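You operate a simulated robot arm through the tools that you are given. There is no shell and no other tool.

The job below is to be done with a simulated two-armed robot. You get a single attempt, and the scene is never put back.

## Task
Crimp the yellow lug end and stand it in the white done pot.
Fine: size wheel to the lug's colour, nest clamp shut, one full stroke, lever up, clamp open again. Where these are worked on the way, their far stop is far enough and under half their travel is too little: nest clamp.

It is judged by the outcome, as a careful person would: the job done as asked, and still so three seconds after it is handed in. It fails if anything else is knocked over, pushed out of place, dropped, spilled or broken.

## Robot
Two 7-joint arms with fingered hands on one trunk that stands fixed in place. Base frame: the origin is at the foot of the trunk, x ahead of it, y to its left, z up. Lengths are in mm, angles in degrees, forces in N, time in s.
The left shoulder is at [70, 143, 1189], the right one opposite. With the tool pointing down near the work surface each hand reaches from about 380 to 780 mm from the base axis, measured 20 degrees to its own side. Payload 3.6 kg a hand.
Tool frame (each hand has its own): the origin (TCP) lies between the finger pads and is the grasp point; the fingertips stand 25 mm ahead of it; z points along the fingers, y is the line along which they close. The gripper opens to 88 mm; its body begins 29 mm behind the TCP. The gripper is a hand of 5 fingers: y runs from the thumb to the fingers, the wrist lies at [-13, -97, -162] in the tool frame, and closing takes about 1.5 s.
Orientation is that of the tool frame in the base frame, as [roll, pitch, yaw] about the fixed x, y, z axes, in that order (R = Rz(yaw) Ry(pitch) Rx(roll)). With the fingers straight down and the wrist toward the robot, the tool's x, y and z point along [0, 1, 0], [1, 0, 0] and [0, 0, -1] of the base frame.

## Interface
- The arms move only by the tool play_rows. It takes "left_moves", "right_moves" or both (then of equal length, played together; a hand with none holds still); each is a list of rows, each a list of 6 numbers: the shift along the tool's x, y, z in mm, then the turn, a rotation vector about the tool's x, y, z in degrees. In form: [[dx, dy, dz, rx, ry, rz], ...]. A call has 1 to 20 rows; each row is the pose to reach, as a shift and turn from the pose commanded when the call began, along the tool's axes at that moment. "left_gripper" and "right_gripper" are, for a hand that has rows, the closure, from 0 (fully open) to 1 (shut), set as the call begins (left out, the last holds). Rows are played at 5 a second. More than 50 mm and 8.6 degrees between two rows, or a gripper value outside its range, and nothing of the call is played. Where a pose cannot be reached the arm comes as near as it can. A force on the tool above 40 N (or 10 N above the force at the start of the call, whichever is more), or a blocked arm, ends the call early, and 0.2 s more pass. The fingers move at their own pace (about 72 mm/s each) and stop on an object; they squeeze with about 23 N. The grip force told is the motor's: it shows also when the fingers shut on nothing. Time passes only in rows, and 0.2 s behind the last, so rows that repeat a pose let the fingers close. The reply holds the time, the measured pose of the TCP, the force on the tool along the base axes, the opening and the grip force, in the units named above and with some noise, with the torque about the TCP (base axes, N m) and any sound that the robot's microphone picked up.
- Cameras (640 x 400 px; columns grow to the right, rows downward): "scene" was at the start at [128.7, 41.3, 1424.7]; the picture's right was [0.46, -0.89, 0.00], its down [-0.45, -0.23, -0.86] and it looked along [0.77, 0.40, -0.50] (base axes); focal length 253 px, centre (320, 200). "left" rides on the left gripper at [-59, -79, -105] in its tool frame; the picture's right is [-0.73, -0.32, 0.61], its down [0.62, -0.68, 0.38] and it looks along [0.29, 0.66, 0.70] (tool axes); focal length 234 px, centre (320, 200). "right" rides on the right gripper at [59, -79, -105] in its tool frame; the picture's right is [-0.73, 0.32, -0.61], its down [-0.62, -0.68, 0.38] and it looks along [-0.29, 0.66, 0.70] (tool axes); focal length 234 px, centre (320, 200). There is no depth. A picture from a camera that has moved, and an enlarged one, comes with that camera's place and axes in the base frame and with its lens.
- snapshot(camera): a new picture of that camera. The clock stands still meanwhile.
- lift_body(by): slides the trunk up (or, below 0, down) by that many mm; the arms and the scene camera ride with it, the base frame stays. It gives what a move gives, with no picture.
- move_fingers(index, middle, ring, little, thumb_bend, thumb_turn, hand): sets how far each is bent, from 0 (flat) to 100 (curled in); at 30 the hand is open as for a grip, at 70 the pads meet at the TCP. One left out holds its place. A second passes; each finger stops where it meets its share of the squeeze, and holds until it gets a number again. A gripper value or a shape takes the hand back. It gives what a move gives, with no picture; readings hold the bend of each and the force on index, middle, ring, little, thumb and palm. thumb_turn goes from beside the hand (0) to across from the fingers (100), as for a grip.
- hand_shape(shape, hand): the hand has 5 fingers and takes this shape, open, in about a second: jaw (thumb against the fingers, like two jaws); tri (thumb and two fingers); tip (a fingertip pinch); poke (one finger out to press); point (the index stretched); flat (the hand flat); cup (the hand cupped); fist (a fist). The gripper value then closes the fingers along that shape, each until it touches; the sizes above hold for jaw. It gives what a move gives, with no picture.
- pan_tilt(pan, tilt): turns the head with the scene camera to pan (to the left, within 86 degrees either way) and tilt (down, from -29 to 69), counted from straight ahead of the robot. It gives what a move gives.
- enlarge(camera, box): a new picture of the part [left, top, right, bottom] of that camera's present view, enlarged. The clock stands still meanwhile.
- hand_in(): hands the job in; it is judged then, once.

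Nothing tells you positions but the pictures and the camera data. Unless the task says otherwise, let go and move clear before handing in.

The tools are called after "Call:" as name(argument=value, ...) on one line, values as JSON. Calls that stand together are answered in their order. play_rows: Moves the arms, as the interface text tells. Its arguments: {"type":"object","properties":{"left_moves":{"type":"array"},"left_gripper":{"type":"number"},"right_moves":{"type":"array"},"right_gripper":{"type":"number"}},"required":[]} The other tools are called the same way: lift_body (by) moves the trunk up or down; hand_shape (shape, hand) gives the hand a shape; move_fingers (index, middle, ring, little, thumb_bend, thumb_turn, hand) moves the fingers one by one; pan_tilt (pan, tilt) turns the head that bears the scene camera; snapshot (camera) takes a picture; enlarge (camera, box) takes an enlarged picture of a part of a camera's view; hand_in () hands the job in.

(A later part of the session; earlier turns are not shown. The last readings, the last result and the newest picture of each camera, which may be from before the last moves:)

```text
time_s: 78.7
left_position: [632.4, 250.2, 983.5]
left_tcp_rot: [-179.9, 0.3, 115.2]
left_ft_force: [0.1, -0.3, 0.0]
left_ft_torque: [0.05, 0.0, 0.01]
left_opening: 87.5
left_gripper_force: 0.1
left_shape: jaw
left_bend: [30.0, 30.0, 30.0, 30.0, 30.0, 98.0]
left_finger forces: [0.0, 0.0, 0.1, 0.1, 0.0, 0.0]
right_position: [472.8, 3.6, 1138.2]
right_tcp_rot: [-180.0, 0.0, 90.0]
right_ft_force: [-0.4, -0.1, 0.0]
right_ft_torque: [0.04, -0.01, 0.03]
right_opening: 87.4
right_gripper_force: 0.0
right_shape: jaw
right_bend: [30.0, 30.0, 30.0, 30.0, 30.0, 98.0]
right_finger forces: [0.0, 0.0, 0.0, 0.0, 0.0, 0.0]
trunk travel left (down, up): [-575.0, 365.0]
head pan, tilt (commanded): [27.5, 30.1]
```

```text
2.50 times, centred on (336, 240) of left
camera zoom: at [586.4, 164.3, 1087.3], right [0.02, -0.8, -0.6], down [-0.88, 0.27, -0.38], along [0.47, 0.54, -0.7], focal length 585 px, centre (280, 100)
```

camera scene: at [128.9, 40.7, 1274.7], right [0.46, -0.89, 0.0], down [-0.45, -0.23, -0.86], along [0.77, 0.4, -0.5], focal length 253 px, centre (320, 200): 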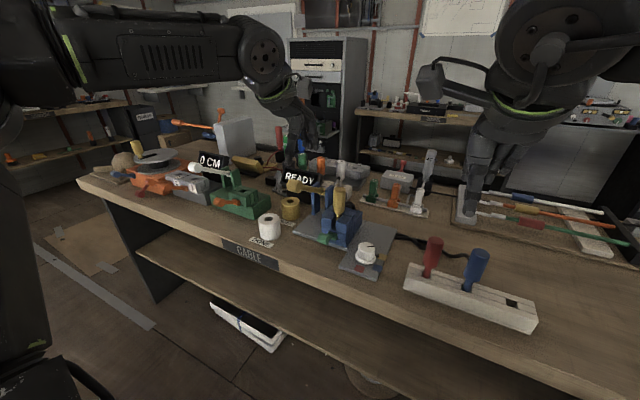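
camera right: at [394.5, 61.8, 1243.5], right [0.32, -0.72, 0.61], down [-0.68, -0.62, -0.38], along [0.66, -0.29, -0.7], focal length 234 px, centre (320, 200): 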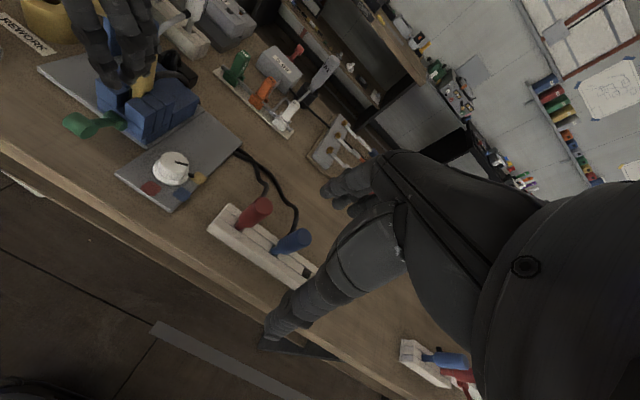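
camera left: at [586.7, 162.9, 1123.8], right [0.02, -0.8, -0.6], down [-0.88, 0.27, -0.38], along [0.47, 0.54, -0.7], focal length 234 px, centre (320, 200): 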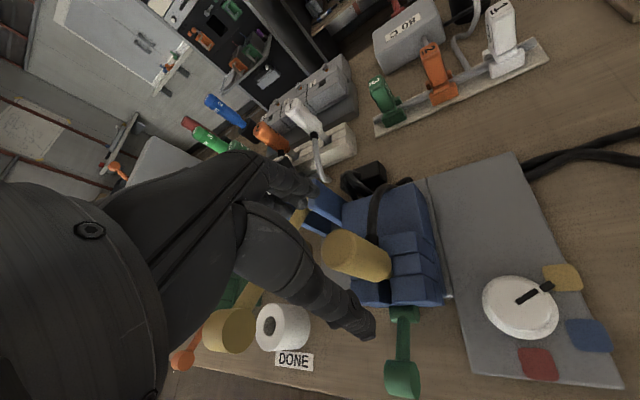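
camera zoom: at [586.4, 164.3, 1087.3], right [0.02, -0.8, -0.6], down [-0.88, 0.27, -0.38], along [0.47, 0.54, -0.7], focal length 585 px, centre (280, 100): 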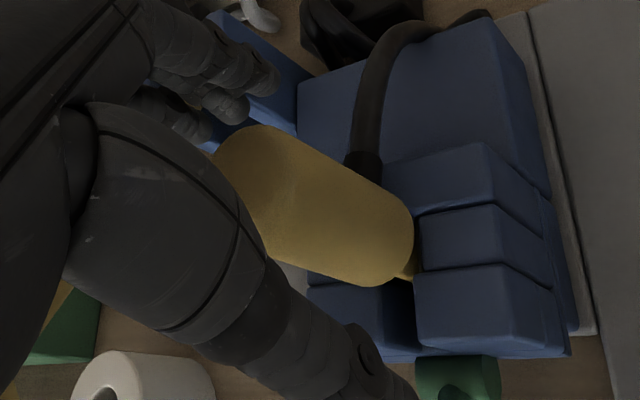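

Call:
play_rows(left_moves=[[0, 0, 0, 0, 0, 0], [0, 0, 0, 0, 0, 0], [0, 0, 0, 0, 0, 0], [0, 0, 0, 0, 0, 0], [0, 0, 0, 0, 0, 0], [0, 0, 0, 0, 0, 0], [0, 0, 0, 0, 0, 0], [0, 0, 0, 0, 0, 0]], left_gripper=1)

Call:
enlarge(camera="right", box=[60, 0, 220, 100])

Call:
enlarge(camera="left", box=[240, 160, 432, 320])

Call:
enlarge(camera="scene", box=[290, 150, 390, 213])

```text
time_s: 80.5
left_position: [632.7, 249.6, 981.9]
left_tcp_rot: [-179.9, 0.3, 115.1]
left_ft_force: [0.2, 0.0, -1.0]
left_ft_torque: [-0.04, 0.04, 0.04]
left_opening: 22.8
left_gripper_force: 22.6
left_shape: jaw
left_bend: [74.0, 57.0, 63.0, 60.0, 75.0, 100.0]
left_finger forces: [12.9, 6.7, 0.0, 0.0, 19.4, 0.0]
right_position: [472.5, 4.2, 1136.9]
right_tcp_rot: [180.0, 0.0, 90.0]
right_ft_force: [0.1, 0.5, -0.3]
right_ft_torque: [-0.02, 0.01, 0.01]
right_opening: 87.8
right_gripper_force: 0.1
right_shape: jaw
right_bend: [30.0, 30.0, 30.0, 30.0, 30.0, 98.0]
right_finger forces: [0.1, 0.0, 0.0, 0.0, 0.0, 0.1]
trunk travel left (down, up): [-575.0, 365.0]
head pan, tilt (commanded): [27.5, 30.1]
```

```text
4.00 times, centred on (140, 50) of right
camera zoom: at [394.5, 60.6, 1243.6], right [0.32, -0.73, 0.61], down [-0.68, -0.62, -0.38], along [0.66, -0.29, -0.7], focal length 937 px, centre (1040, 800)
```

zoom: 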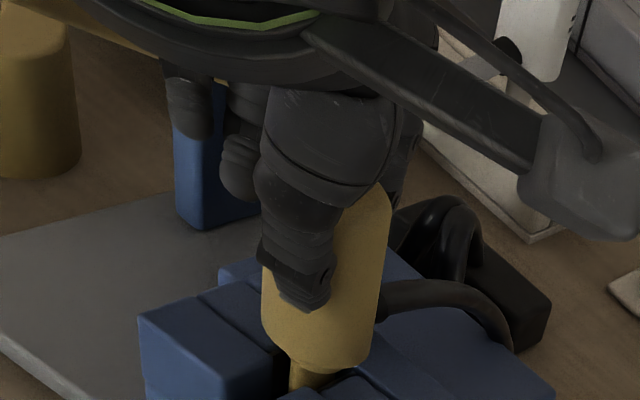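

```text
2.50 times, centred on (336, 240) of left
camera zoom: at [586.6, 164.3, 1087.4], right [0.02, -0.8, -0.6], down [-0.88, 0.27, -0.38], along [0.47, 0.54, -0.7], focal length 585 px, centre (280, 100)
```

zoom: 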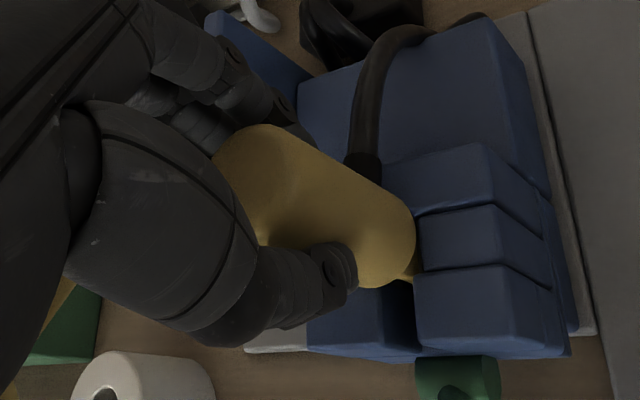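

```text
6.35 times, centred on (340, 182) of scene
camera zoom: at [129.0, 41.3, 1274.7], right [0.46, -0.89, 0.0], down [-0.45, -0.23, -0.86], along [0.77, 0.4, -0.5], focal length 1604 px, centre (193, 318)
```

zoom: 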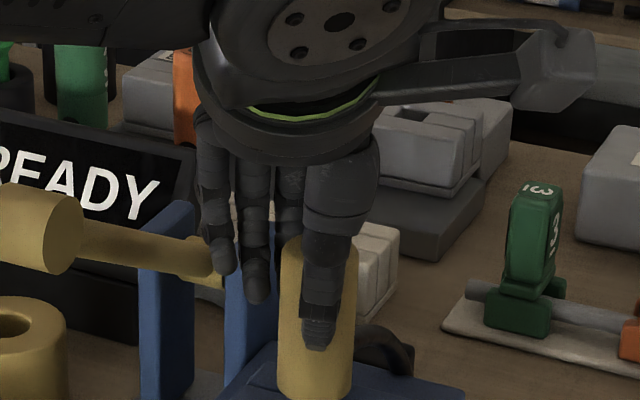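

The sleeve is gripped by index, middle and thumb. I'll lift straight up slowly.

Call:
play_rows(left_moves=[[0, 0, -5, 0, 0, 0], [0, 0, -10, 0, 0, 0], [0, 0, -17, 0, 0, 0], [0, 0, -25, 0, 0, 0]])

Call:
enlarge(camera="right", box=[60, 0, 220, 100])

Call:
enlarge(camera="left", box=[240, 160, 432, 320])

Call:
enlarge(camera="scene", box=[290, 150, 390, 213])

```text
time_s: 81.5
left_position: [633.6, 248.2, 1006.9]
left_tcp_rot: [-179.8, 0.2, 115.0]
left_ft_force: [-0.3, -0.8, -1.0]
left_ft_torque: [0.0, -0.01, -0.02]
left_opening: 22.9
left_gripper_force: 22.6
left_shape: jaw
left_bend: [74.0, 57.0, 63.0, 60.0, 75.0, 100.0]
left_finger forces: [12.9, 6.7, 0.0, 0.0, 19.4, 0.1]
right_position: [472.5, 3.8, 1137.7]
right_tcp_rot: [180.0, 0.0, 90.0]
right_ft_force: [-0.3, 0.6, -0.7]
right_ft_torque: [-0.03, -0.01, -0.02]
right_opening: 87.9
right_gripper_force: 0.2
right_shape: jaw
right_bend: [30.0, 30.0, 30.0, 30.0, 30.0, 98.0]
right_finger forces: [0.0, 0.0, 0.0, 0.0, 0.0, 0.0]
trunk travel left (down, up): [-575.0, 365.0]
head pan, tilt (commanded): [27.5, 30.1]
```

```text
4.00 times, centred on (140, 50) of right
camera zoom: at [394.3, 60.5, 1243.7], right [0.32, -0.73, 0.61], down [-0.68, -0.62, -0.38], along [0.66, -0.29, -0.7], focal length 937 px, centre (1040, 800)
```

zoom: 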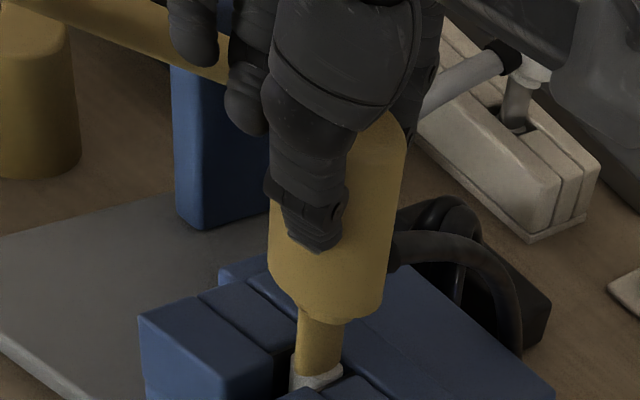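

```text
2.50 times, centred on (336, 240) of left
camera zoom: at [586.9, 163.3, 1111.8], right [0.01, -0.8, -0.6], down [-0.88, 0.27, -0.38], along [0.47, 0.54, -0.7], focal length 585 px, centre (280, 100)
```

zoom: 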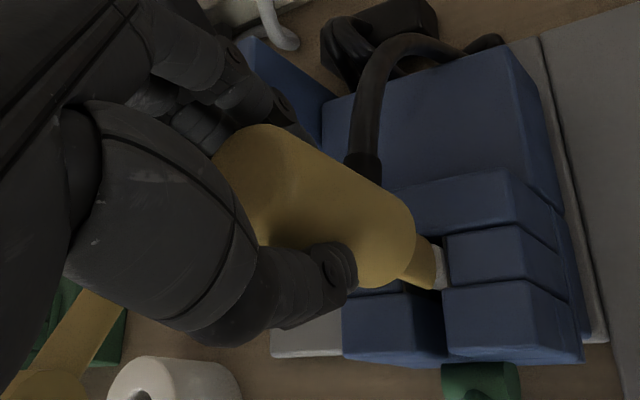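

```text
6.35 times, centred on (340, 182) of scene
camera zoom: at [128.8, 41.2, 1274.7], right [0.46, -0.89, 0.0], down [-0.45, -0.23, -0.86], along [0.77, 0.4, -0.5], focal length 1604 px, centre (193, 318)
```

zoom: 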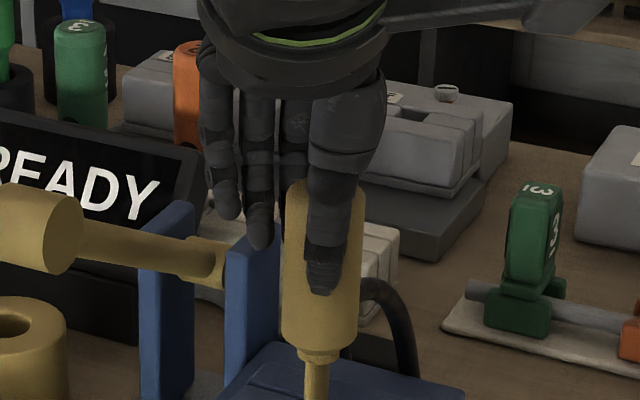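

The lug rises freely with the hand. I'll keep lifting until its metal end clears the nest.

Call:
play_rows(left_moves=[[0, 0, -12, 0, 0, 0], [0, 0, -24, 0, 0, 0], [0, 0, -36, 0, 0, 0], [0, 0, -48, 0, 0, 0], [0, 0, -60, 0, 0, 0], [0, 0, -72, 0, 0, 0], [0, 0, -84, 0, 0, 0]])

Call:
snapshot(camera="scene")

Call:
enlarge(camera="scene", box=[290, 120, 390, 220])

Call:
snapshot(camera="left")

Call:
enlarge(camera="right", box=[60, 0, 220, 100])

```text
time_s: 83.1
left_position: [633.4, 249.6, 1091.7]
left_tcp_rot: [-179.9, 0.2, 115.1]
left_ft_force: [0.7, 0.0, -2.4]
left_ft_torque: [-0.01, 0.04, 0.02]
left_opening: 22.8
left_gripper_force: 23.5
left_shape: jaw
left_bend: [74.0, 57.0, 63.0, 60.0, 75.0, 100.0]
left_finger forces: [13.0, 6.7, 0.0, 0.0, 19.4, 0.0]
right_position: [473.7, 4.2, 1138.2]
right_tcp_rot: [-179.9, 0.0, 90.0]
right_ft_force: [0.0, -0.1, 0.1]
right_ft_torque: [0.0, 0.03, 0.01]
right_opening: 87.8
right_gripper_force: 0.0
right_shape: jaw
right_bend: [30.0, 30.0, 30.0, 30.0, 30.0, 98.0]
right_finger forces: [0.0, 0.1, 0.1, 0.0, 0.0, 0.0]
trunk travel left (down, up): [-575.0, 365.0]
head pan, tilt (commanded): [27.5, 30.1]
```

```text
taken
camera scene: at [129.0, 41.3, 1274.6], right [0.46, -0.89, 0.0], down [-0.45, -0.23, -0.86], along [0.77, 0.4, -0.5], focal length 253 px, centre (320, 200)
```

scene: 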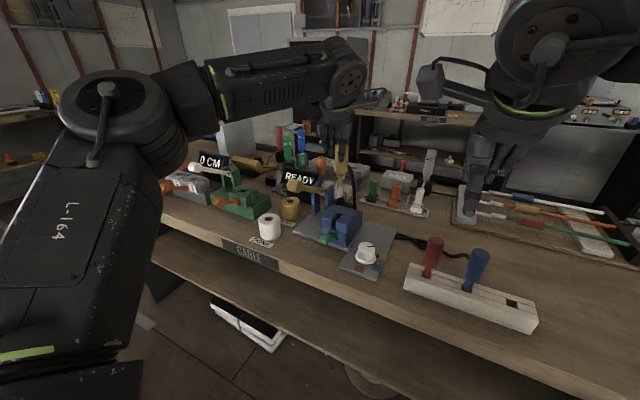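

```text
4.00 times, centred on (340, 170) of scene
camera zoom: at [129.0, 41.3, 1274.6], right [0.46, -0.89, 0.0], down [-0.45, -0.23, -0.86], along [0.77, 0.4, -0.5], focal length 1011 px, centre (240, 320)
```

zoom: 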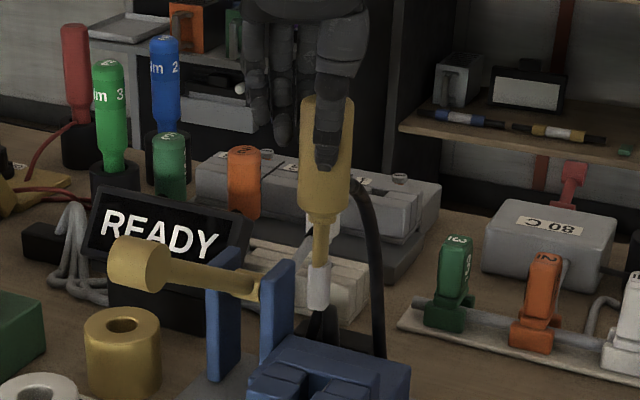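

```text
taken
camera left: at [586.5, 164.6, 1196.6], right [0.02, -0.8, -0.6], down [-0.88, 0.27, -0.38], along [0.47, 0.54, -0.7], focal length 234 px, centre (320, 200)
```

left: 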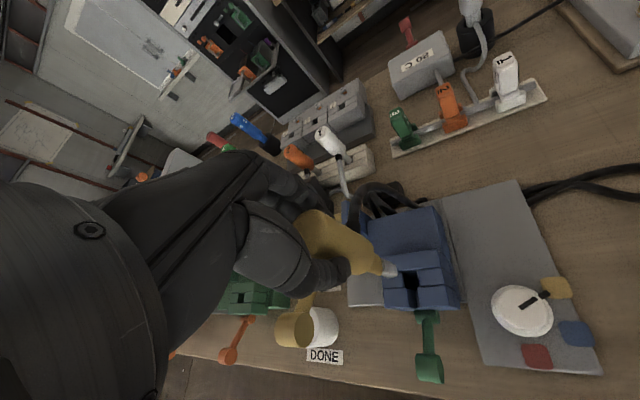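

```text
4.00 times, centred on (140, 50) of right
camera zoom: at [394.5, 60.6, 1243.6], right [0.32, -0.73, 0.61], down [-0.68, -0.62, -0.38], along [0.66, -0.29, -0.7], focal length 937 px, centre (1040, 800)
```

zoom: 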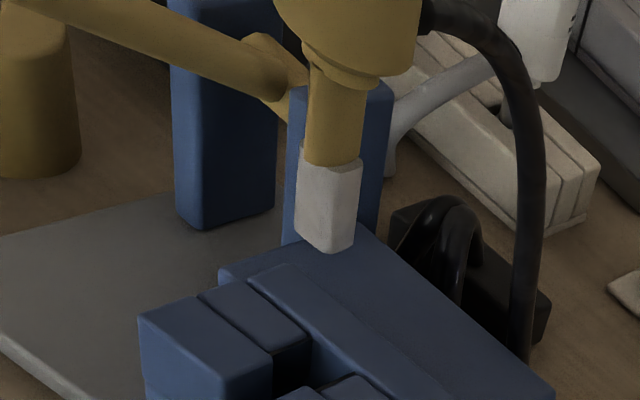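

The lug is out: yellow sleeve, neck, and metal end reaching about 124 mm below the TCP. The press lever lies between here and the white pot, so I'll rise until the lug's tip clears the lever bar (z≈1014) before crossing.

Call:
play_rows(left_moves=[[0, 0, -12, 0, 0, 0], [0, 0, -25, 0, 0, 0], [0, 0, -38, 0, 0, 0], [0, 0, -51, 0, 0, 0], [0, 0, -64, 0, 0, 0], [0, 0, -78, 0, 0, 0]])

Call:
enlarge(camera="scene", box=[260, 80, 420, 220])

Call:
enlarge(camera="right", box=[60, 0, 220, 100])

```text
time_s: 84.5
left_position: [612.6, 266.6, 1147.1]
left_tcp_rot: [-180.0, 0.3, 115.0]
left_ft_force: [0.4, 0.2, -1.4]
left_ft_torque: [0.01, 0.01, 0.01]
left_opening: 23.1
left_gripper_force: 23.5
left_shape: jaw
left_bend: [74.0, 57.0, 63.0, 60.0, 75.0, 100.0]
left_finger forces: [13.0, 6.5, 0.0, 0.1, 19.3, 0.0]
left hand out of reach, approached as far as the arm can: row 2, 3, 4, 5, 6
right_position: [472.5, 4.4, 1137.1]
right_tcp_rot: [-180.0, 0.0, 90.0]
right_ft_force: [-0.3, 0.8, 0.3]
right_ft_torque: [0.0, -0.01, 0.01]
right_opening: 87.3
right_gripper_force: 0.0
right_shape: jaw
right_bend: [30.0, 30.0, 30.0, 30.0, 30.0, 98.0]
right_finger forces: [0.0, 0.0, 0.1, 0.0, 0.0, 0.0]
trunk travel left (down, up): [-575.0, 365.0]
head pan, tilt (commanded): [27.5, 30.1]
```

```text
2.86 times, centred on (340, 150) of scene
camera zoom: at [128.7, 41.3, 1274.7], right [0.46, -0.89, 0.0], down [-0.45, -0.23, -0.86], along [0.77, 0.4, -0.5], focal length 722 px, centre (263, 343)
```

zoom: 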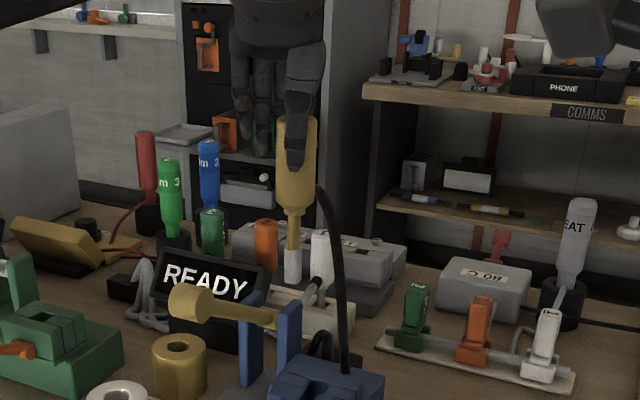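

```text
4.00 times, centred on (140, 50) of right
camera zoom: at [394.2, 60.6, 1243.7], right [0.32, -0.73, 0.61], down [-0.68, -0.62, -0.38], along [0.66, -0.29, -0.7], focal length 937 px, centre (1040, 800)
```

zoom: 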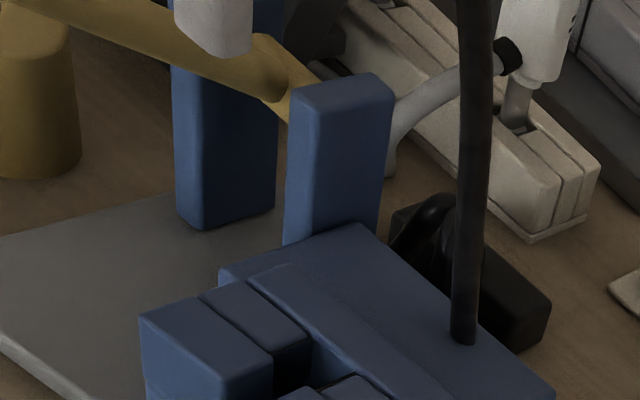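

Reach limits stopped the rise at z≈1147, leaving only about 9 mm over the lever. I'll raise the trunk 60 mm to carry the lug well above it.

Call:
lift_body(by=60)

Call:
snapshot(camera="scene")

Call:
snapshot(camera="left")

```text
time_s: 85.5
left_position: [612.4, 265.8, 1205.5]
left_tcp_rot: [-180.0, 0.3, 115.1]
left_ft_force: [0.1, 0.1, -0.5]
left_ft_torque: [0.01, -0.02, -0.01]
left_opening: 23.2
left_gripper_force: 22.9
left_shape: jaw
left_bend: [74.0, 57.0, 63.0, 60.0, 75.0, 100.0]
left_finger forces: [13.0, 6.6, 0.1, 0.0, 19.4, 0.1]
right_position: [473.4, 3.6, 1198.0]
right_tcp_rot: [-179.9, 0.1, 90.0]
right_ft_force: [0.2, 0.0, 0.4]
right_ft_torque: [0.01, 0.04, 0.02]
right_opening: 87.5
right_gripper_force: 0.0
right_shape: jaw
right_bend: [30.0, 30.0, 30.0, 30.0, 30.0, 98.0]
right_finger forces: [0.0, 0.0, 0.0, 0.1, 0.0, 0.0]
trunk travel left (down, up): [-635.0, 305.0]
head pan, tilt (commanded): [27.5, 30.1]
```

```text
taken
camera scene: at [129.1, 41.3, 1334.6], right [0.46, -0.89, 0.0], down [-0.45, -0.23, -0.86], along [0.77, 0.4, -0.5], focal length 253 px, centre (320, 200)
```

scene: 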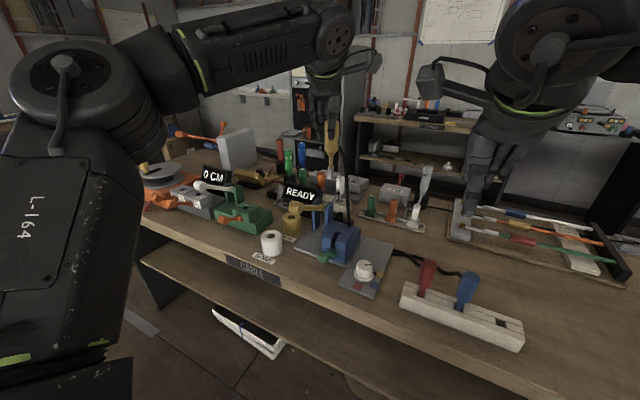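

```text
taken
camera left: at [566.3, 181.1, 1310.2], right [0.02, -0.8, -0.6], down [-0.88, 0.27, -0.39], along [0.47, 0.54, -0.7], focal length 234 px, centre (320, 200)
```

left: 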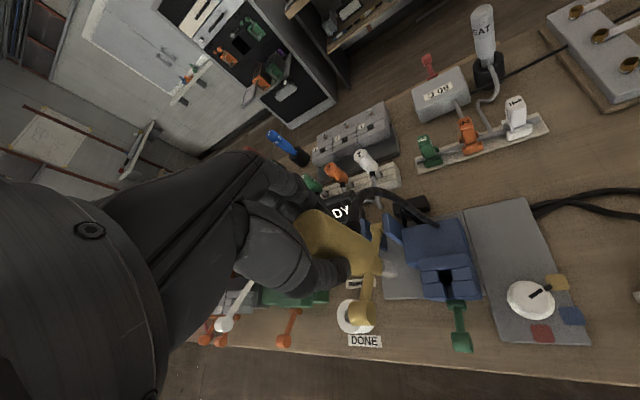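

Now the lug tip is at about z=1082, clear of the lever. Moving across to above the white pot.

Call:
play_rows(left_moves=[[17, 4.6, 0, 0, 0, 0], [34, 9.3, 0, 0, 0, 0], [51, 13.9, 0, 0, 0, 0], [68, 18.6, 0, 0, 0, 0], [85, 23.2, 0, 0, 0, 0], [102, 27.8, 0, 0, 0, 0], [119, 32.5, 0, 0, 0, 0], [136, 37.1, 0, 0, 0, 0], [153, 41.8, 0, 0, 0, 0], [169.2, 46.4, 0, 0, 0, 0]])

Call:
snapshot(camera="scene")

Call:
enlarge(camera="scene", box=[210, 100, 370, 270])

Call:
snapshot(camera="left")

Call:
snapshot(camera="right")

```text
time_s: 87.7
left_position: [585.1, 439.6, 1204.7]
left_tcp_rot: [180.0, 0.3, 115.0]
left_ft_force: [-0.2, 0.2, -0.4]
left_ft_torque: [0.0, -0.01, 0.04]
left_opening: 22.9
left_gripper_force: 23.3
left_shape: jaw
left_bend: [74.0, 57.0, 63.0, 60.0, 75.0, 100.0]
left_finger forces: [13.0, 6.7, 0.0, 0.1, 19.4, 0.1]
right_position: [473.5, 4.4, 1197.8]
right_tcp_rot: [-180.0, 0.1, 90.0]
right_ft_force: [1.1, -0.4, -0.7]
right_ft_torque: [0.03, 0.01, -0.02]
right_opening: 87.8
right_gripper_force: 0.0
right_shape: jaw
right_bend: [30.0, 30.0, 30.0, 30.0, 30.0, 98.0]
right_finger forces: [0.0, 0.0, 0.0, 0.0, 0.0, 0.0]
trunk travel left (down, up): [-635.0, 305.0]
head pan, tilt (commanded): [27.5, 30.1]
```

```text
taken
camera scene: at [129.0, 41.9, 1334.6], right [0.46, -0.89, 0.0], down [-0.45, -0.23, -0.86], along [0.77, 0.4, -0.5], focal length 253 px, centre (320, 200)
```

scene: 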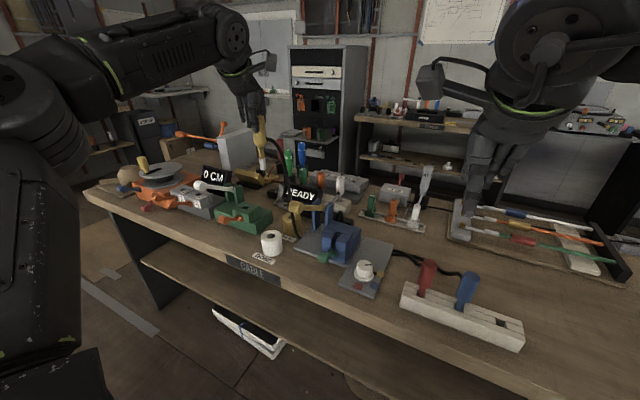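

```text
2.35 times, centred on (290, 185) of scene
camera zoom: at [129.0, 41.9, 1334.6], right [0.46, -0.89, 0.0], down [-0.45, -0.23, -0.86], along [0.77, 0.4, -0.5], focal length 595 px, centre (391, 235)
```

zoom: 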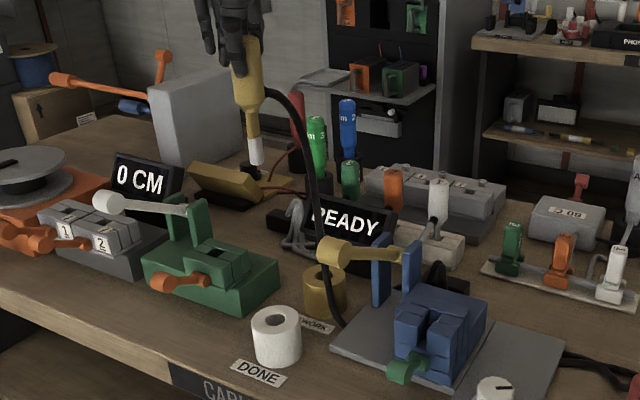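

```text
taken
camera left: at [537.6, 354.5, 1309.5], right [0.02, -0.8, -0.6], down [-0.88, 0.28, -0.39], along [0.47, 0.54, -0.7], focal length 234 px, centre (320, 200)
```

left: 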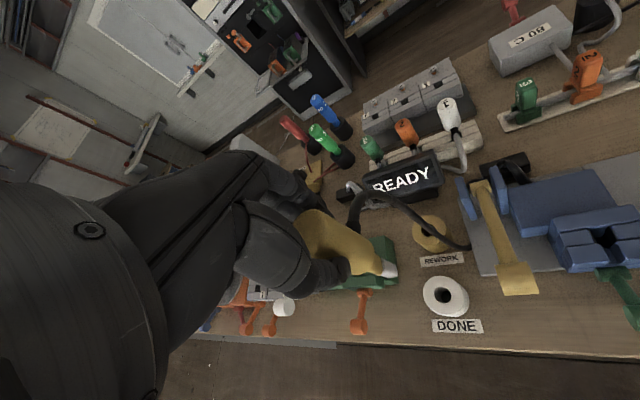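

```text
taken
camera right: at [394.4, 61.2, 1303.6], right [0.32, -0.73, 0.61], down [-0.68, -0.62, -0.38], along [0.66, -0.29, -0.7], focal length 234 px, centre (320, 200)
```

right: 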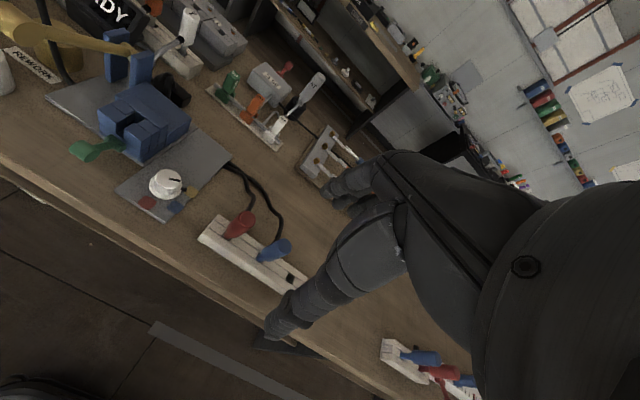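

The lug hangs above the white pot (hole centre about (583.5, 439.4), rim z≈874). I'll descend until its tip is roughly 25 mm above the rim and check alignment.

Call:
play_rows(left_moves=[[0, -1, 20, 0, 0, 0], [0, -2, 40, 0, 0, 0], [0.2, -2.5, 60, 0, 0, 0], [0.2, -2.5, 80, 0, 0, 0], [0.2, -2.5, 100, 0, 0, 0], [0.2, -2.5, 120, 0, 0, 0], [0.2, -2.5, 140, 0, 0, 0], [0.2, -2.5, 160, 0, 0, 0], [0.2, -2.5, 175, 0, 0, 0]])

Call:
enlarge(camera="scene", box=[220, 150, 348, 270])

Call:
snapshot(camera="left")

```text
time_s: 89.7
left_position: [582.6, 439.2, 1030.2]
left_tcp_rot: [180.0, 0.3, 114.9]
left_ft_force: [0.2, 0.1, -1.3]
left_ft_torque: [0.02, 0.04, 0.02]
left_opening: 22.9
left_gripper_force: 22.8
left_shape: jaw
left_bend: [74.0, 57.0, 63.0, 60.0, 75.0, 100.0]
left_finger forces: [13.3, 6.6, 0.0, 0.0, 19.4, 0.0]
right_position: [472.5, 4.1, 1197.1]
right_tcp_rot: [-180.0, -0.1, 90.0]
right_ft_force: [0.3, 0.1, -0.2]
right_ft_torque: [0.0, 0.0, 0.02]
right_opening: 87.9
right_gripper_force: 0.1
right_shape: jaw
right_bend: [30.0, 30.0, 30.0, 30.0, 30.0, 98.0]
right_finger forces: [0.1, 0.1, 0.1, 0.1, 0.1, 0.1]
trunk travel left (down, up): [-635.0, 305.0]
head pan, tilt (commanded): [27.5, 30.1]
```

```text
3.33 times, centred on (284, 210) of scene
camera zoom: at [129.2, 41.5, 1334.6], right [0.46, -0.89, 0.0], down [-0.45, -0.23, -0.86], along [0.77, 0.4, -0.5], focal length 842 px, centre (440, 167)
```

zoom: 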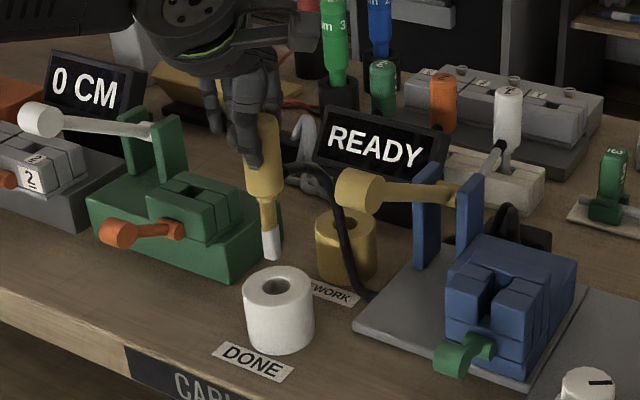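

```text
taken
camera left: at [535.1, 353.0, 1134.4], right [0.02, -0.8, -0.6], down [-0.88, 0.28, -0.39], along [0.47, 0.54, -0.7], focal length 234 px, centre (320, 200)
```

left: 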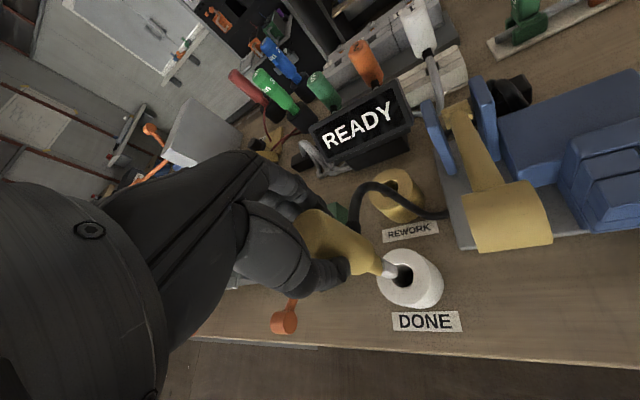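

Call:
enlarge(camera="scene", box=[244, 198, 308, 246])

Call:
enlarge(camera="left", box=[350, 235, 462, 305])

```text
8.33 times, centred on (276, 222) of scene
camera zoom: at [129.2, 41.5, 1334.6], right [0.46, -0.89, 0.0], down [-0.45, -0.23, -0.86], along [0.77, 0.4, -0.5], focal length 2106 px, centre (687, 17)
```

zoom: 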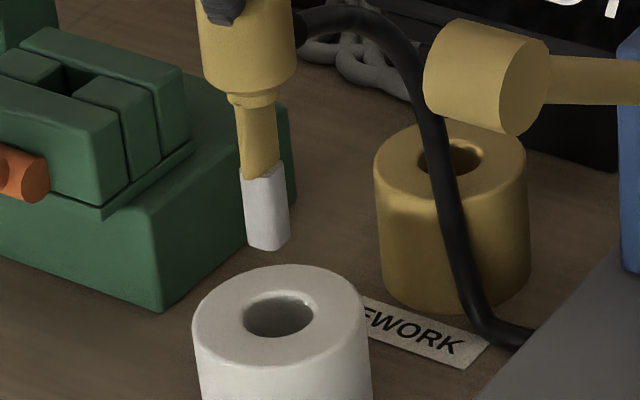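

```text
5.71 times, centred on (406, 270) of left
camera zoom: at [535.1, 353.0, 1134.4], right [0.02, -0.8, -0.6], down [-0.88, 0.28, -0.39], along [0.47, 0.54, -0.7], focal length 1338 px, centre (-171, -200)
```

zoom: 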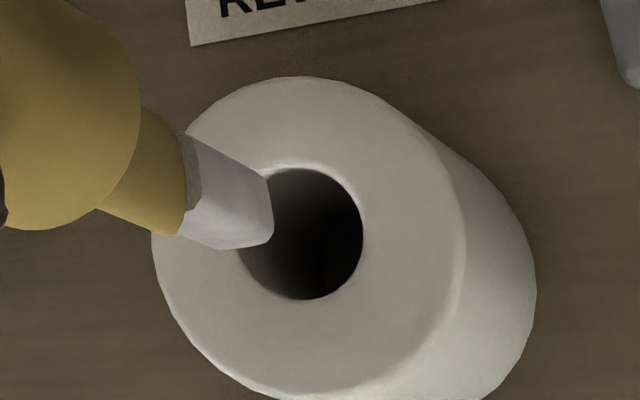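

The tip and the hole line up within about a millimetre from both views. I'll descend into the hole slowly.

Call:
play_rows(left_moves=[[-0.3, 0.7, 8, 0, 0, 0], [-0.3, 0.7, 16, 0, 0, 0], [-0.3, 0.7, 24, 0, 0, 0], [-0.3, 0.7, 31, 0, 0, 0], [-0.3, 0.7, 37, 0, 0, 0], [-0.3, 0.7, 43, 0, 0, 0]])

Call:
enlarge(camera="scene", box=[244, 198, 308, 246])

Call:
enlarge(camera="left", box=[330, 225, 442, 295])

```text
time_s: 91.1
left_position: [583.4, 437.8, 987.1]
left_tcp_rot: [179.9, 0.3, 115.1]
left_ft_force: [0.4, 0.1, -0.8]
left_ft_torque: [0.0, -0.02, 0.0]
left_opening: 22.8
left_gripper_force: 23.5
left_shape: jaw
left_bend: [74.0, 57.0, 63.0, 60.0, 75.0, 100.0]
left_finger forces: [13.2, 6.6, 0.0, 0.0, 19.4, 0.0]
right_position: [471.9, 3.8, 1196.7]
right_tcp_rot: [-180.0, -0.1, 89.9]
right_ft_force: [-1.0, 0.3, -0.2]
right_ft_torque: [-0.06, 0.03, -0.02]
right_opening: 88.0
right_gripper_force: 0.1
right_shape: jaw
right_bend: [30.0, 30.0, 30.0, 30.0, 30.0, 98.0]
right_finger forces: [0.0, 0.0, 0.1, 0.0, 0.0, 0.1]
trunk travel left (down, up): [-635.0, 305.0]
head pan, tilt (commanded): [27.5, 30.1]
```

```text
8.33 times, centred on (276, 222) of scene
camera zoom: at [129.1, 41.5, 1334.6], right [0.46, -0.89, 0.0], down [-0.45, -0.23, -0.86], along [0.77, 0.4, -0.5], focal length 2106 px, centre (687, 17)
```

zoom: 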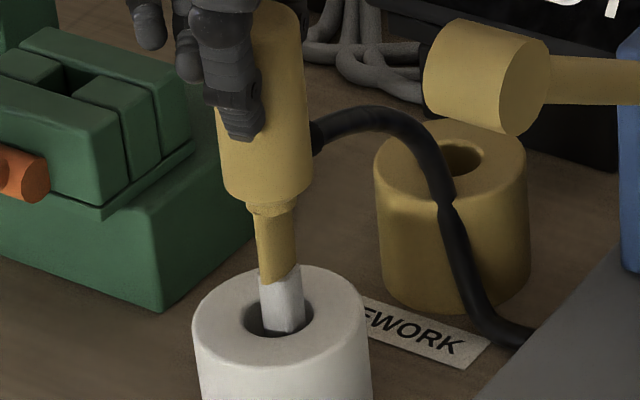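

```text
5.71 times, centred on (386, 260) of left
camera zoom: at [536.0, 351.7, 1091.2], right [0.02, -0.8, -0.6], down [-0.88, 0.27, -0.39], along [0.47, 0.54, -0.7], focal length 1338 px, centre (-57, -143)
```

zoom: 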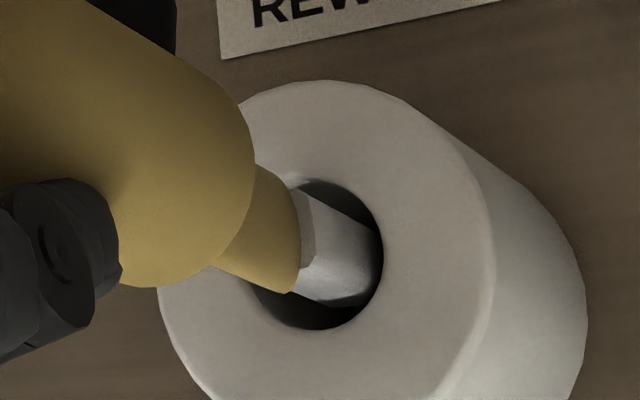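

The metal end has entered the hole with no contact force. Continuing down gently until it touches bottom.

Call:
play_rows(left_moves=[[0, 0, 5, 0, 0, 0], [0, 0, 10, 0, 0, 0], [0, 0, 15, 0, 0, 0], [0, 0, 20, 0, 0, 0], [0, 0, 25, 0, 0, 0]])

Call:
enlarge(camera="scene", box=[244, 198, 308, 246])

Call:
enlarge(camera="left", box=[330, 225, 442, 295])

```text
time_s: 92.3
left_position: [582.0, 438.0, 961.6]
left_tcp_rot: [-179.9, 0.3, 115.2]
left_ft_force: [-0.3, 0.1, -0.9]
left_ft_torque: [-0.01, 0.02, -0.02]
left_opening: 22.6
left_gripper_force: 23.1
left_shape: jaw
left_bend: [74.0, 57.0, 63.0, 60.0, 75.0, 100.0]
left_finger forces: [13.2, 6.6, 0.0, 0.0, 19.4, 0.0]
right_position: [472.4, 3.7, 1197.8]
right_tcp_rot: [-180.0, 0.1, 90.1]
right_ft_force: [-0.2, 0.3, 0.5]
right_ft_torque: [-0.02, -0.01, 0.02]
right_opening: 87.8
right_gripper_force: 0.1
right_shape: jaw
right_bend: [30.0, 30.0, 30.0, 30.0, 30.0, 98.0]
right_finger forces: [0.1, 0.0, 0.1, 0.0, 0.0, 0.0]
trunk travel left (down, up): [-635.0, 305.0]
head pan, tilt (commanded): [27.5, 30.1]
```

```text
8.33 times, centred on (276, 222) of scene
camera zoom: at [129.1, 41.4, 1334.6], right [0.46, -0.89, 0.0], down [-0.45, -0.23, -0.86], along [0.77, 0.4, -0.5], focal length 2106 px, centre (687, 17)
```

zoom: 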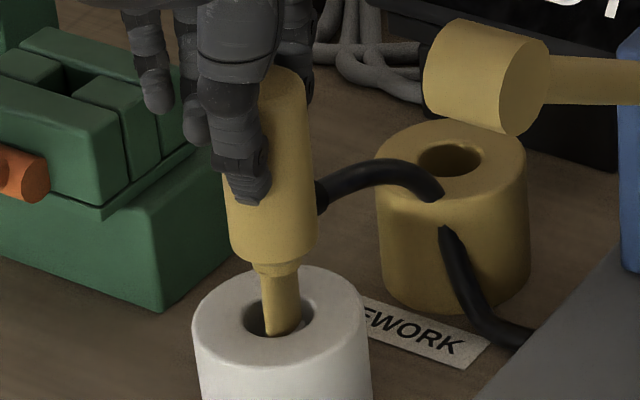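

```text
5.71 times, centred on (386, 260) of left
camera zoom: at [535.7, 351.8, 1066.3], right [0.02, -0.8, -0.6], down [-0.88, 0.27, -0.39], along [0.47, 0.54, -0.7], focal length 1338 px, centre (-57, -143)
```

zoom: 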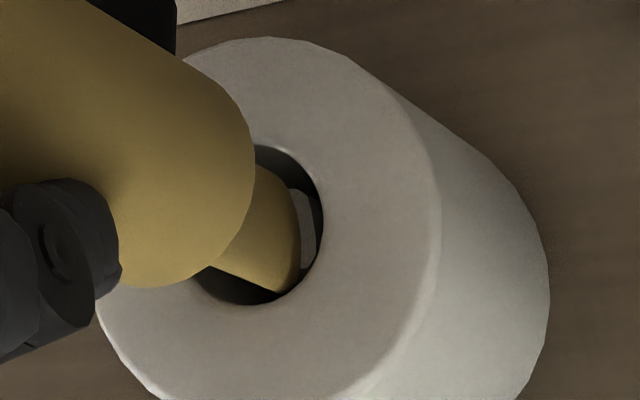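

Still no contact. Continuing in small steps to the bottom.

Call:
play_rows(left_moves=[[0, 0, 3, 0, 0, 0], [0, 0, 6, 0, 0, 0], [0, 0, 9, 0, 0, 0]])

Call:
enlarge(camera="scene", box=[244, 198, 308, 246])

Call:
enlarge(camera="left", box=[330, 225, 442, 295])

```text
time_s: 93.1
left_position: [583.6, 436.9, 952.8]
left_tcp_rot: [-179.9, 0.2, 115.0]
left_ft_force: [-0.3, -0.7, -0.6]
left_ft_torque: [-0.01, -0.02, -0.04]
left_opening: 22.8
left_gripper_force: 23.1
left_shape: jaw
left_bend: [74.0, 57.0, 63.0, 60.0, 75.0, 100.0]
left_finger forces: [13.1, 6.6, 0.1, 0.0, 19.4, 0.1]
right_position: [472.9, 4.8, 1197.8]
right_tcp_rot: [-180.0, 0.0, 89.9]
right_ft_force: [0.6, 0.2, 0.4]
right_ft_torque: [0.02, -0.01, -0.03]
right_opening: 87.6
right_gripper_force: 0.0
right_shape: jaw
right_bend: [30.0, 30.0, 30.0, 30.0, 30.0, 98.0]
right_finger forces: [0.1, 0.1, 0.1, 0.0, 0.0, 0.0]
trunk travel left (down, up): [-635.0, 305.0]
head pan, tilt (commanded): [27.5, 30.1]
```

```text
8.33 times, centred on (276, 222) of scene
camera zoom: at [129.0, 41.4, 1334.7], right [0.46, -0.89, 0.0], down [-0.45, -0.23, -0.86], along [0.77, 0.4, -0.5], focal length 2106 px, centre (687, 17)
```

zoom: 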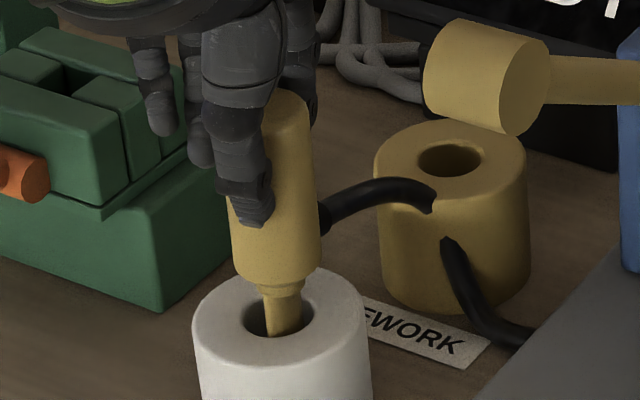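

```text
5.71 times, centred on (386, 260) of left
camera zoom: at [536.0, 351.8, 1057.3], right [0.02, -0.8, -0.6], down [-0.88, 0.28, -0.39], along [0.47, 0.54, -0.7], focal length 1338 px, centre (-57, -143)
```

zoom: 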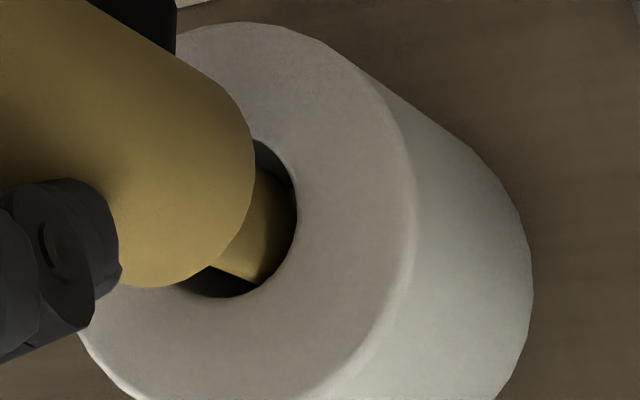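

Call:
play_rows(left_moves=[[0, 0, 2, 0, 0, 0], [0, 0, 4, 0, 0, 0], [0, 0, 6, 0, 0, 0], [0, 0, 8, 0, 0, 0]])

Call:
enlarge(camera="scene", box=[244, 198, 308, 246])

```text
time_s: 94.1
left_position: [582.4, 437.3, 945.0]
left_tcp_rot: [180.0, 0.4, 115.0]
left_ft_force: [1.3, 1.2, 1.5]
left_ft_torque: [0.02, -0.01, -0.02]
left_opening: 22.8
left_gripper_force: 23.2
left_shape: jaw
left_bend: [74.0, 57.0, 63.0, 60.0, 75.0, 100.0]
left_finger forces: [13.4, 6.7, 0.0, 0.0, 19.8, 0.0]
right_position: [470.7, 2.9, 1198.0]
right_tcp_rot: [-180.0, -0.1, 90.0]
right_ft_force: [0.2, -0.4, -0.2]
right_ft_torque: [-0.02, -0.01, 0.02]
right_opening: 87.8
right_gripper_force: 0.0
right_shape: jaw
right_bend: [30.0, 30.0, 30.0, 30.0, 30.0, 98.0]
right_finger forces: [0.0, 0.0, 0.0, 0.0, 0.0, 0.0]
trunk travel left (down, up): [-635.0, 305.0]
head pan, tilt (commanded): [27.5, 30.1]
```

```text
8.33 times, centred on (276, 222) of scene
camera zoom: at [128.3, 40.9, 1334.8], right [0.46, -0.89, 0.0], down [-0.45, -0.23, -0.87], along [0.77, 0.4, -0.5], focal length 2106 px, centre (687, 17)
```

zoom: 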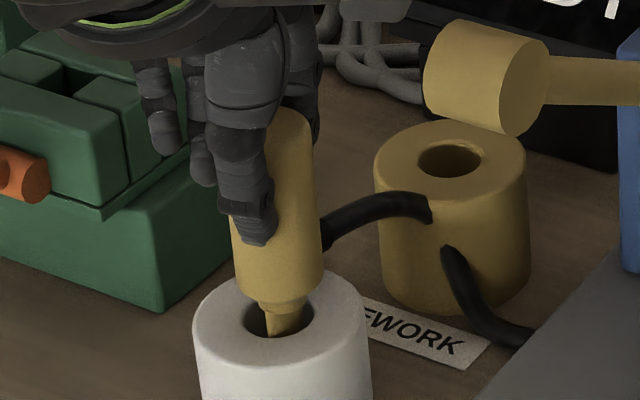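

A slight upward force appears, so it's about to seat. I'll take two more millimetres and then check before letting go.

Call:
play_rows(left_moves=[[0, 0, 1, 0, 0, 0], [0, 0, 2, 0, 0, 0]])

Call:
enlarge(camera="left", box=[310, 215, 442, 295])

Call:
enlarge(camera="scene", box=[244, 190, 308, 238])

```text
time_s: 94.7
left_position: [582.7, 435.5, 944.7]
left_tcp_rot: [179.8, 0.2, 115.0]
left_ft_force: [0.1, 1.3, 8.9]
left_ft_torque: [0.01, -0.1, 0.0]
left_opening: 23.4
left_gripper_force: 23.1
left_shape: jaw
left_bend: [74.0, 57.0, 63.0, 60.0, 75.0, 100.0]
left_finger forces: [14.0, 7.7, 0.0, 0.0, 20.9, 0.0]
right_position: [470.6, 2.4, 1197.9]
right_tcp_rot: [179.9, 0.0, 90.0]
right_ft_force: [0.0, -0.1, 0.7]
right_ft_torque: [0.0, -0.04, -0.03]
right_opening: 87.5
right_gripper_force: 0.0
right_shape: jaw
right_bend: [30.0, 30.0, 30.0, 30.0, 30.0, 98.0]
right_finger forces: [0.0, 0.1, 0.0, 0.1, 0.0, 0.0]
trunk travel left (down, up): [-635.0, 305.0]
head pan, tilt (commanded): [27.5, 30.1]
```

```text
4.85 times, centred on (376, 255) of left
camera zoom: at [534.6, 350.5, 1049.1], right [0.02, -0.8, -0.6], down [-0.88, 0.28, -0.39], along [0.48, 0.54, -0.7], focal length 1135 px, centre (48, -67)
```

zoom: 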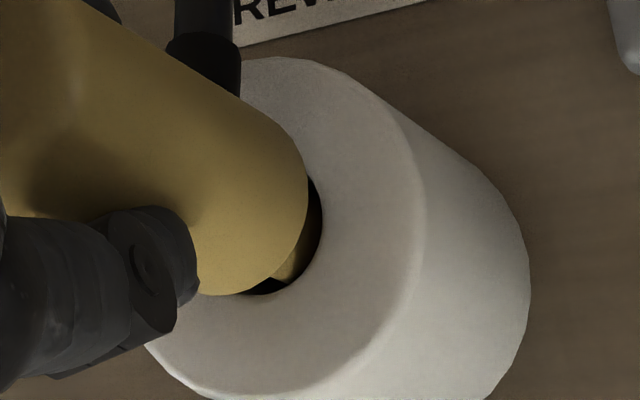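

```text
8.33 times, centred on (276, 214) of scene
camera zoom: at [127.3, 40.2, 1335.0], right [0.46, -0.89, 0.0], down [-0.44, -0.23, -0.87], along [0.77, 0.4, -0.5], focal length 2106 px, centre (687, 83)
```

zoom: 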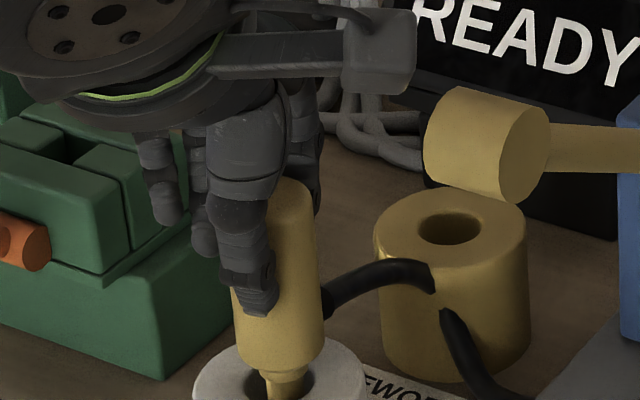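

The lug is seated on the bottom of the white pot (about 9 N). I'll ease up a millimetre to take the load off, then open the hand.

Call:
play_rows(left_moves=[[0, 0, -1, 0, 0, 0], [0, 0, -1.5, 0, 0, 0]])

Call:
play_rows(left_moves=[[0, 0, 0, 0, 0, 0], [0, 0, 0, 0, 0, 0], [0, 0, 0, 0, 0, 0], [0, 0, 0, 0, 0, 0], [0, 0, 0, 0, 0, 0], [0, 0, 0, 0, 0, 0], [0, 0, 0, 0, 0, 0]], left_gripper=0)

Call:
enlarge(camera="scene", box=[236, 180, 316, 240])

Call:
snapshot(camera="left")

```text
time_s: 95.3
left_position: [582.3, 437.1, 945.6]
left_tcp_rot: [180.0, 0.2, 115.0]
left_ft_force: [0.0, -0.2, 5.1]
left_ft_torque: [0.01, -0.06, 0.0]
left_opening: 23.2
left_gripper_force: 22.9
left_shape: jaw
left_bend: [74.0, 57.0, 63.0, 60.0, 75.0, 100.0]
left_finger forces: [13.7, 7.5, 0.1, 0.0, 20.4, 0.1]
right_position: [472.0, 2.6, 1198.4]
right_tcp_rot: [-180.0, 0.0, 90.0]
right_ft_force: [-0.3, -0.8, 0.6]
right_ft_torque: [-0.02, 0.05, 0.02]
right_opening: 87.9
right_gripper_force: 0.0
right_shape: jaw
right_bend: [30.0, 30.0, 30.0, 30.0, 30.0, 98.0]
right_finger forces: [0.0, 0.0, 0.0, 0.0, 0.0, 0.0]
trunk travel left (down, up): [-635.0, 305.0]
head pan, tilt (commanded): [27.5, 30.1]
```

```text
time_s: 96.9
left_position: [581.6, 437.0, 945.3]
left_tcp_rot: [180.0, 0.4, 114.9]
left_ft_force: [0.1, 0.3, 0.6]
left_ft_torque: [0.03, -0.02, -0.02]
left_opening: 87.5
left_gripper_force: 0.1
left_shape: jaw
left_bend: [30.0, 30.0, 30.0, 30.0, 30.0, 98.0]
left_finger forces: [0.0, 0.0, 0.0, 0.0, 0.0, 0.0]
right_position: [473.3, 3.1, 1197.4]
right_tcp_rot: [-180.0, 0.0, 90.1]
right_ft_force: [0.4, -0.6, -0.2]
right_ft_torque: [-0.01, -0.01, 0.0]
right_opening: 87.7
right_gripper_force: 0.1
right_shape: jaw
right_bend: [30.0, 30.0, 30.0, 30.0, 30.0, 98.0]
right_finger forces: [0.0, 0.0, 0.1, 0.0, 0.0, 0.1]
trunk travel left (down, up): [-635.0, 305.0]
head pan, tilt (commanded): [27.5, 30.1]
```

```text
6.67 times, centred on (276, 210) of scene
camera zoom: at [128.8, 41.3, 1334.7], right [0.46, -0.89, 0.0], down [-0.45, -0.23, -0.86], along [0.77, 0.4, -0.5], focal length 1685 px, centre (613, 133)
```

zoom: 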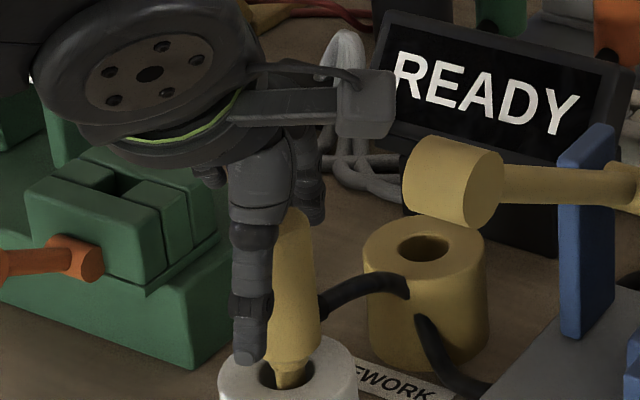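

```text
taken
camera left: at [535.6, 351.7, 1049.3], right [0.02, -0.8, -0.6], down [-0.88, 0.27, -0.39], along [0.47, 0.54, -0.7], focal length 234 px, centre (320, 200)
```

left: 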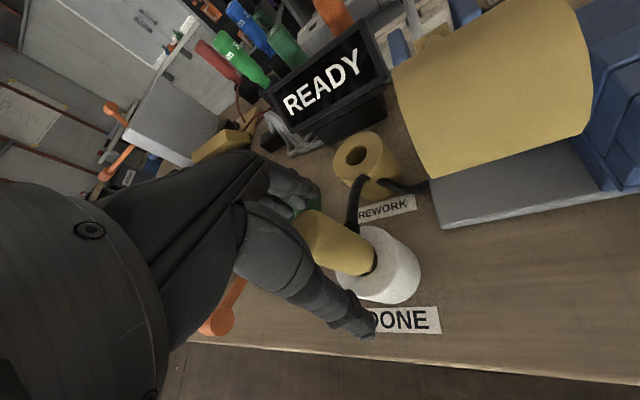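

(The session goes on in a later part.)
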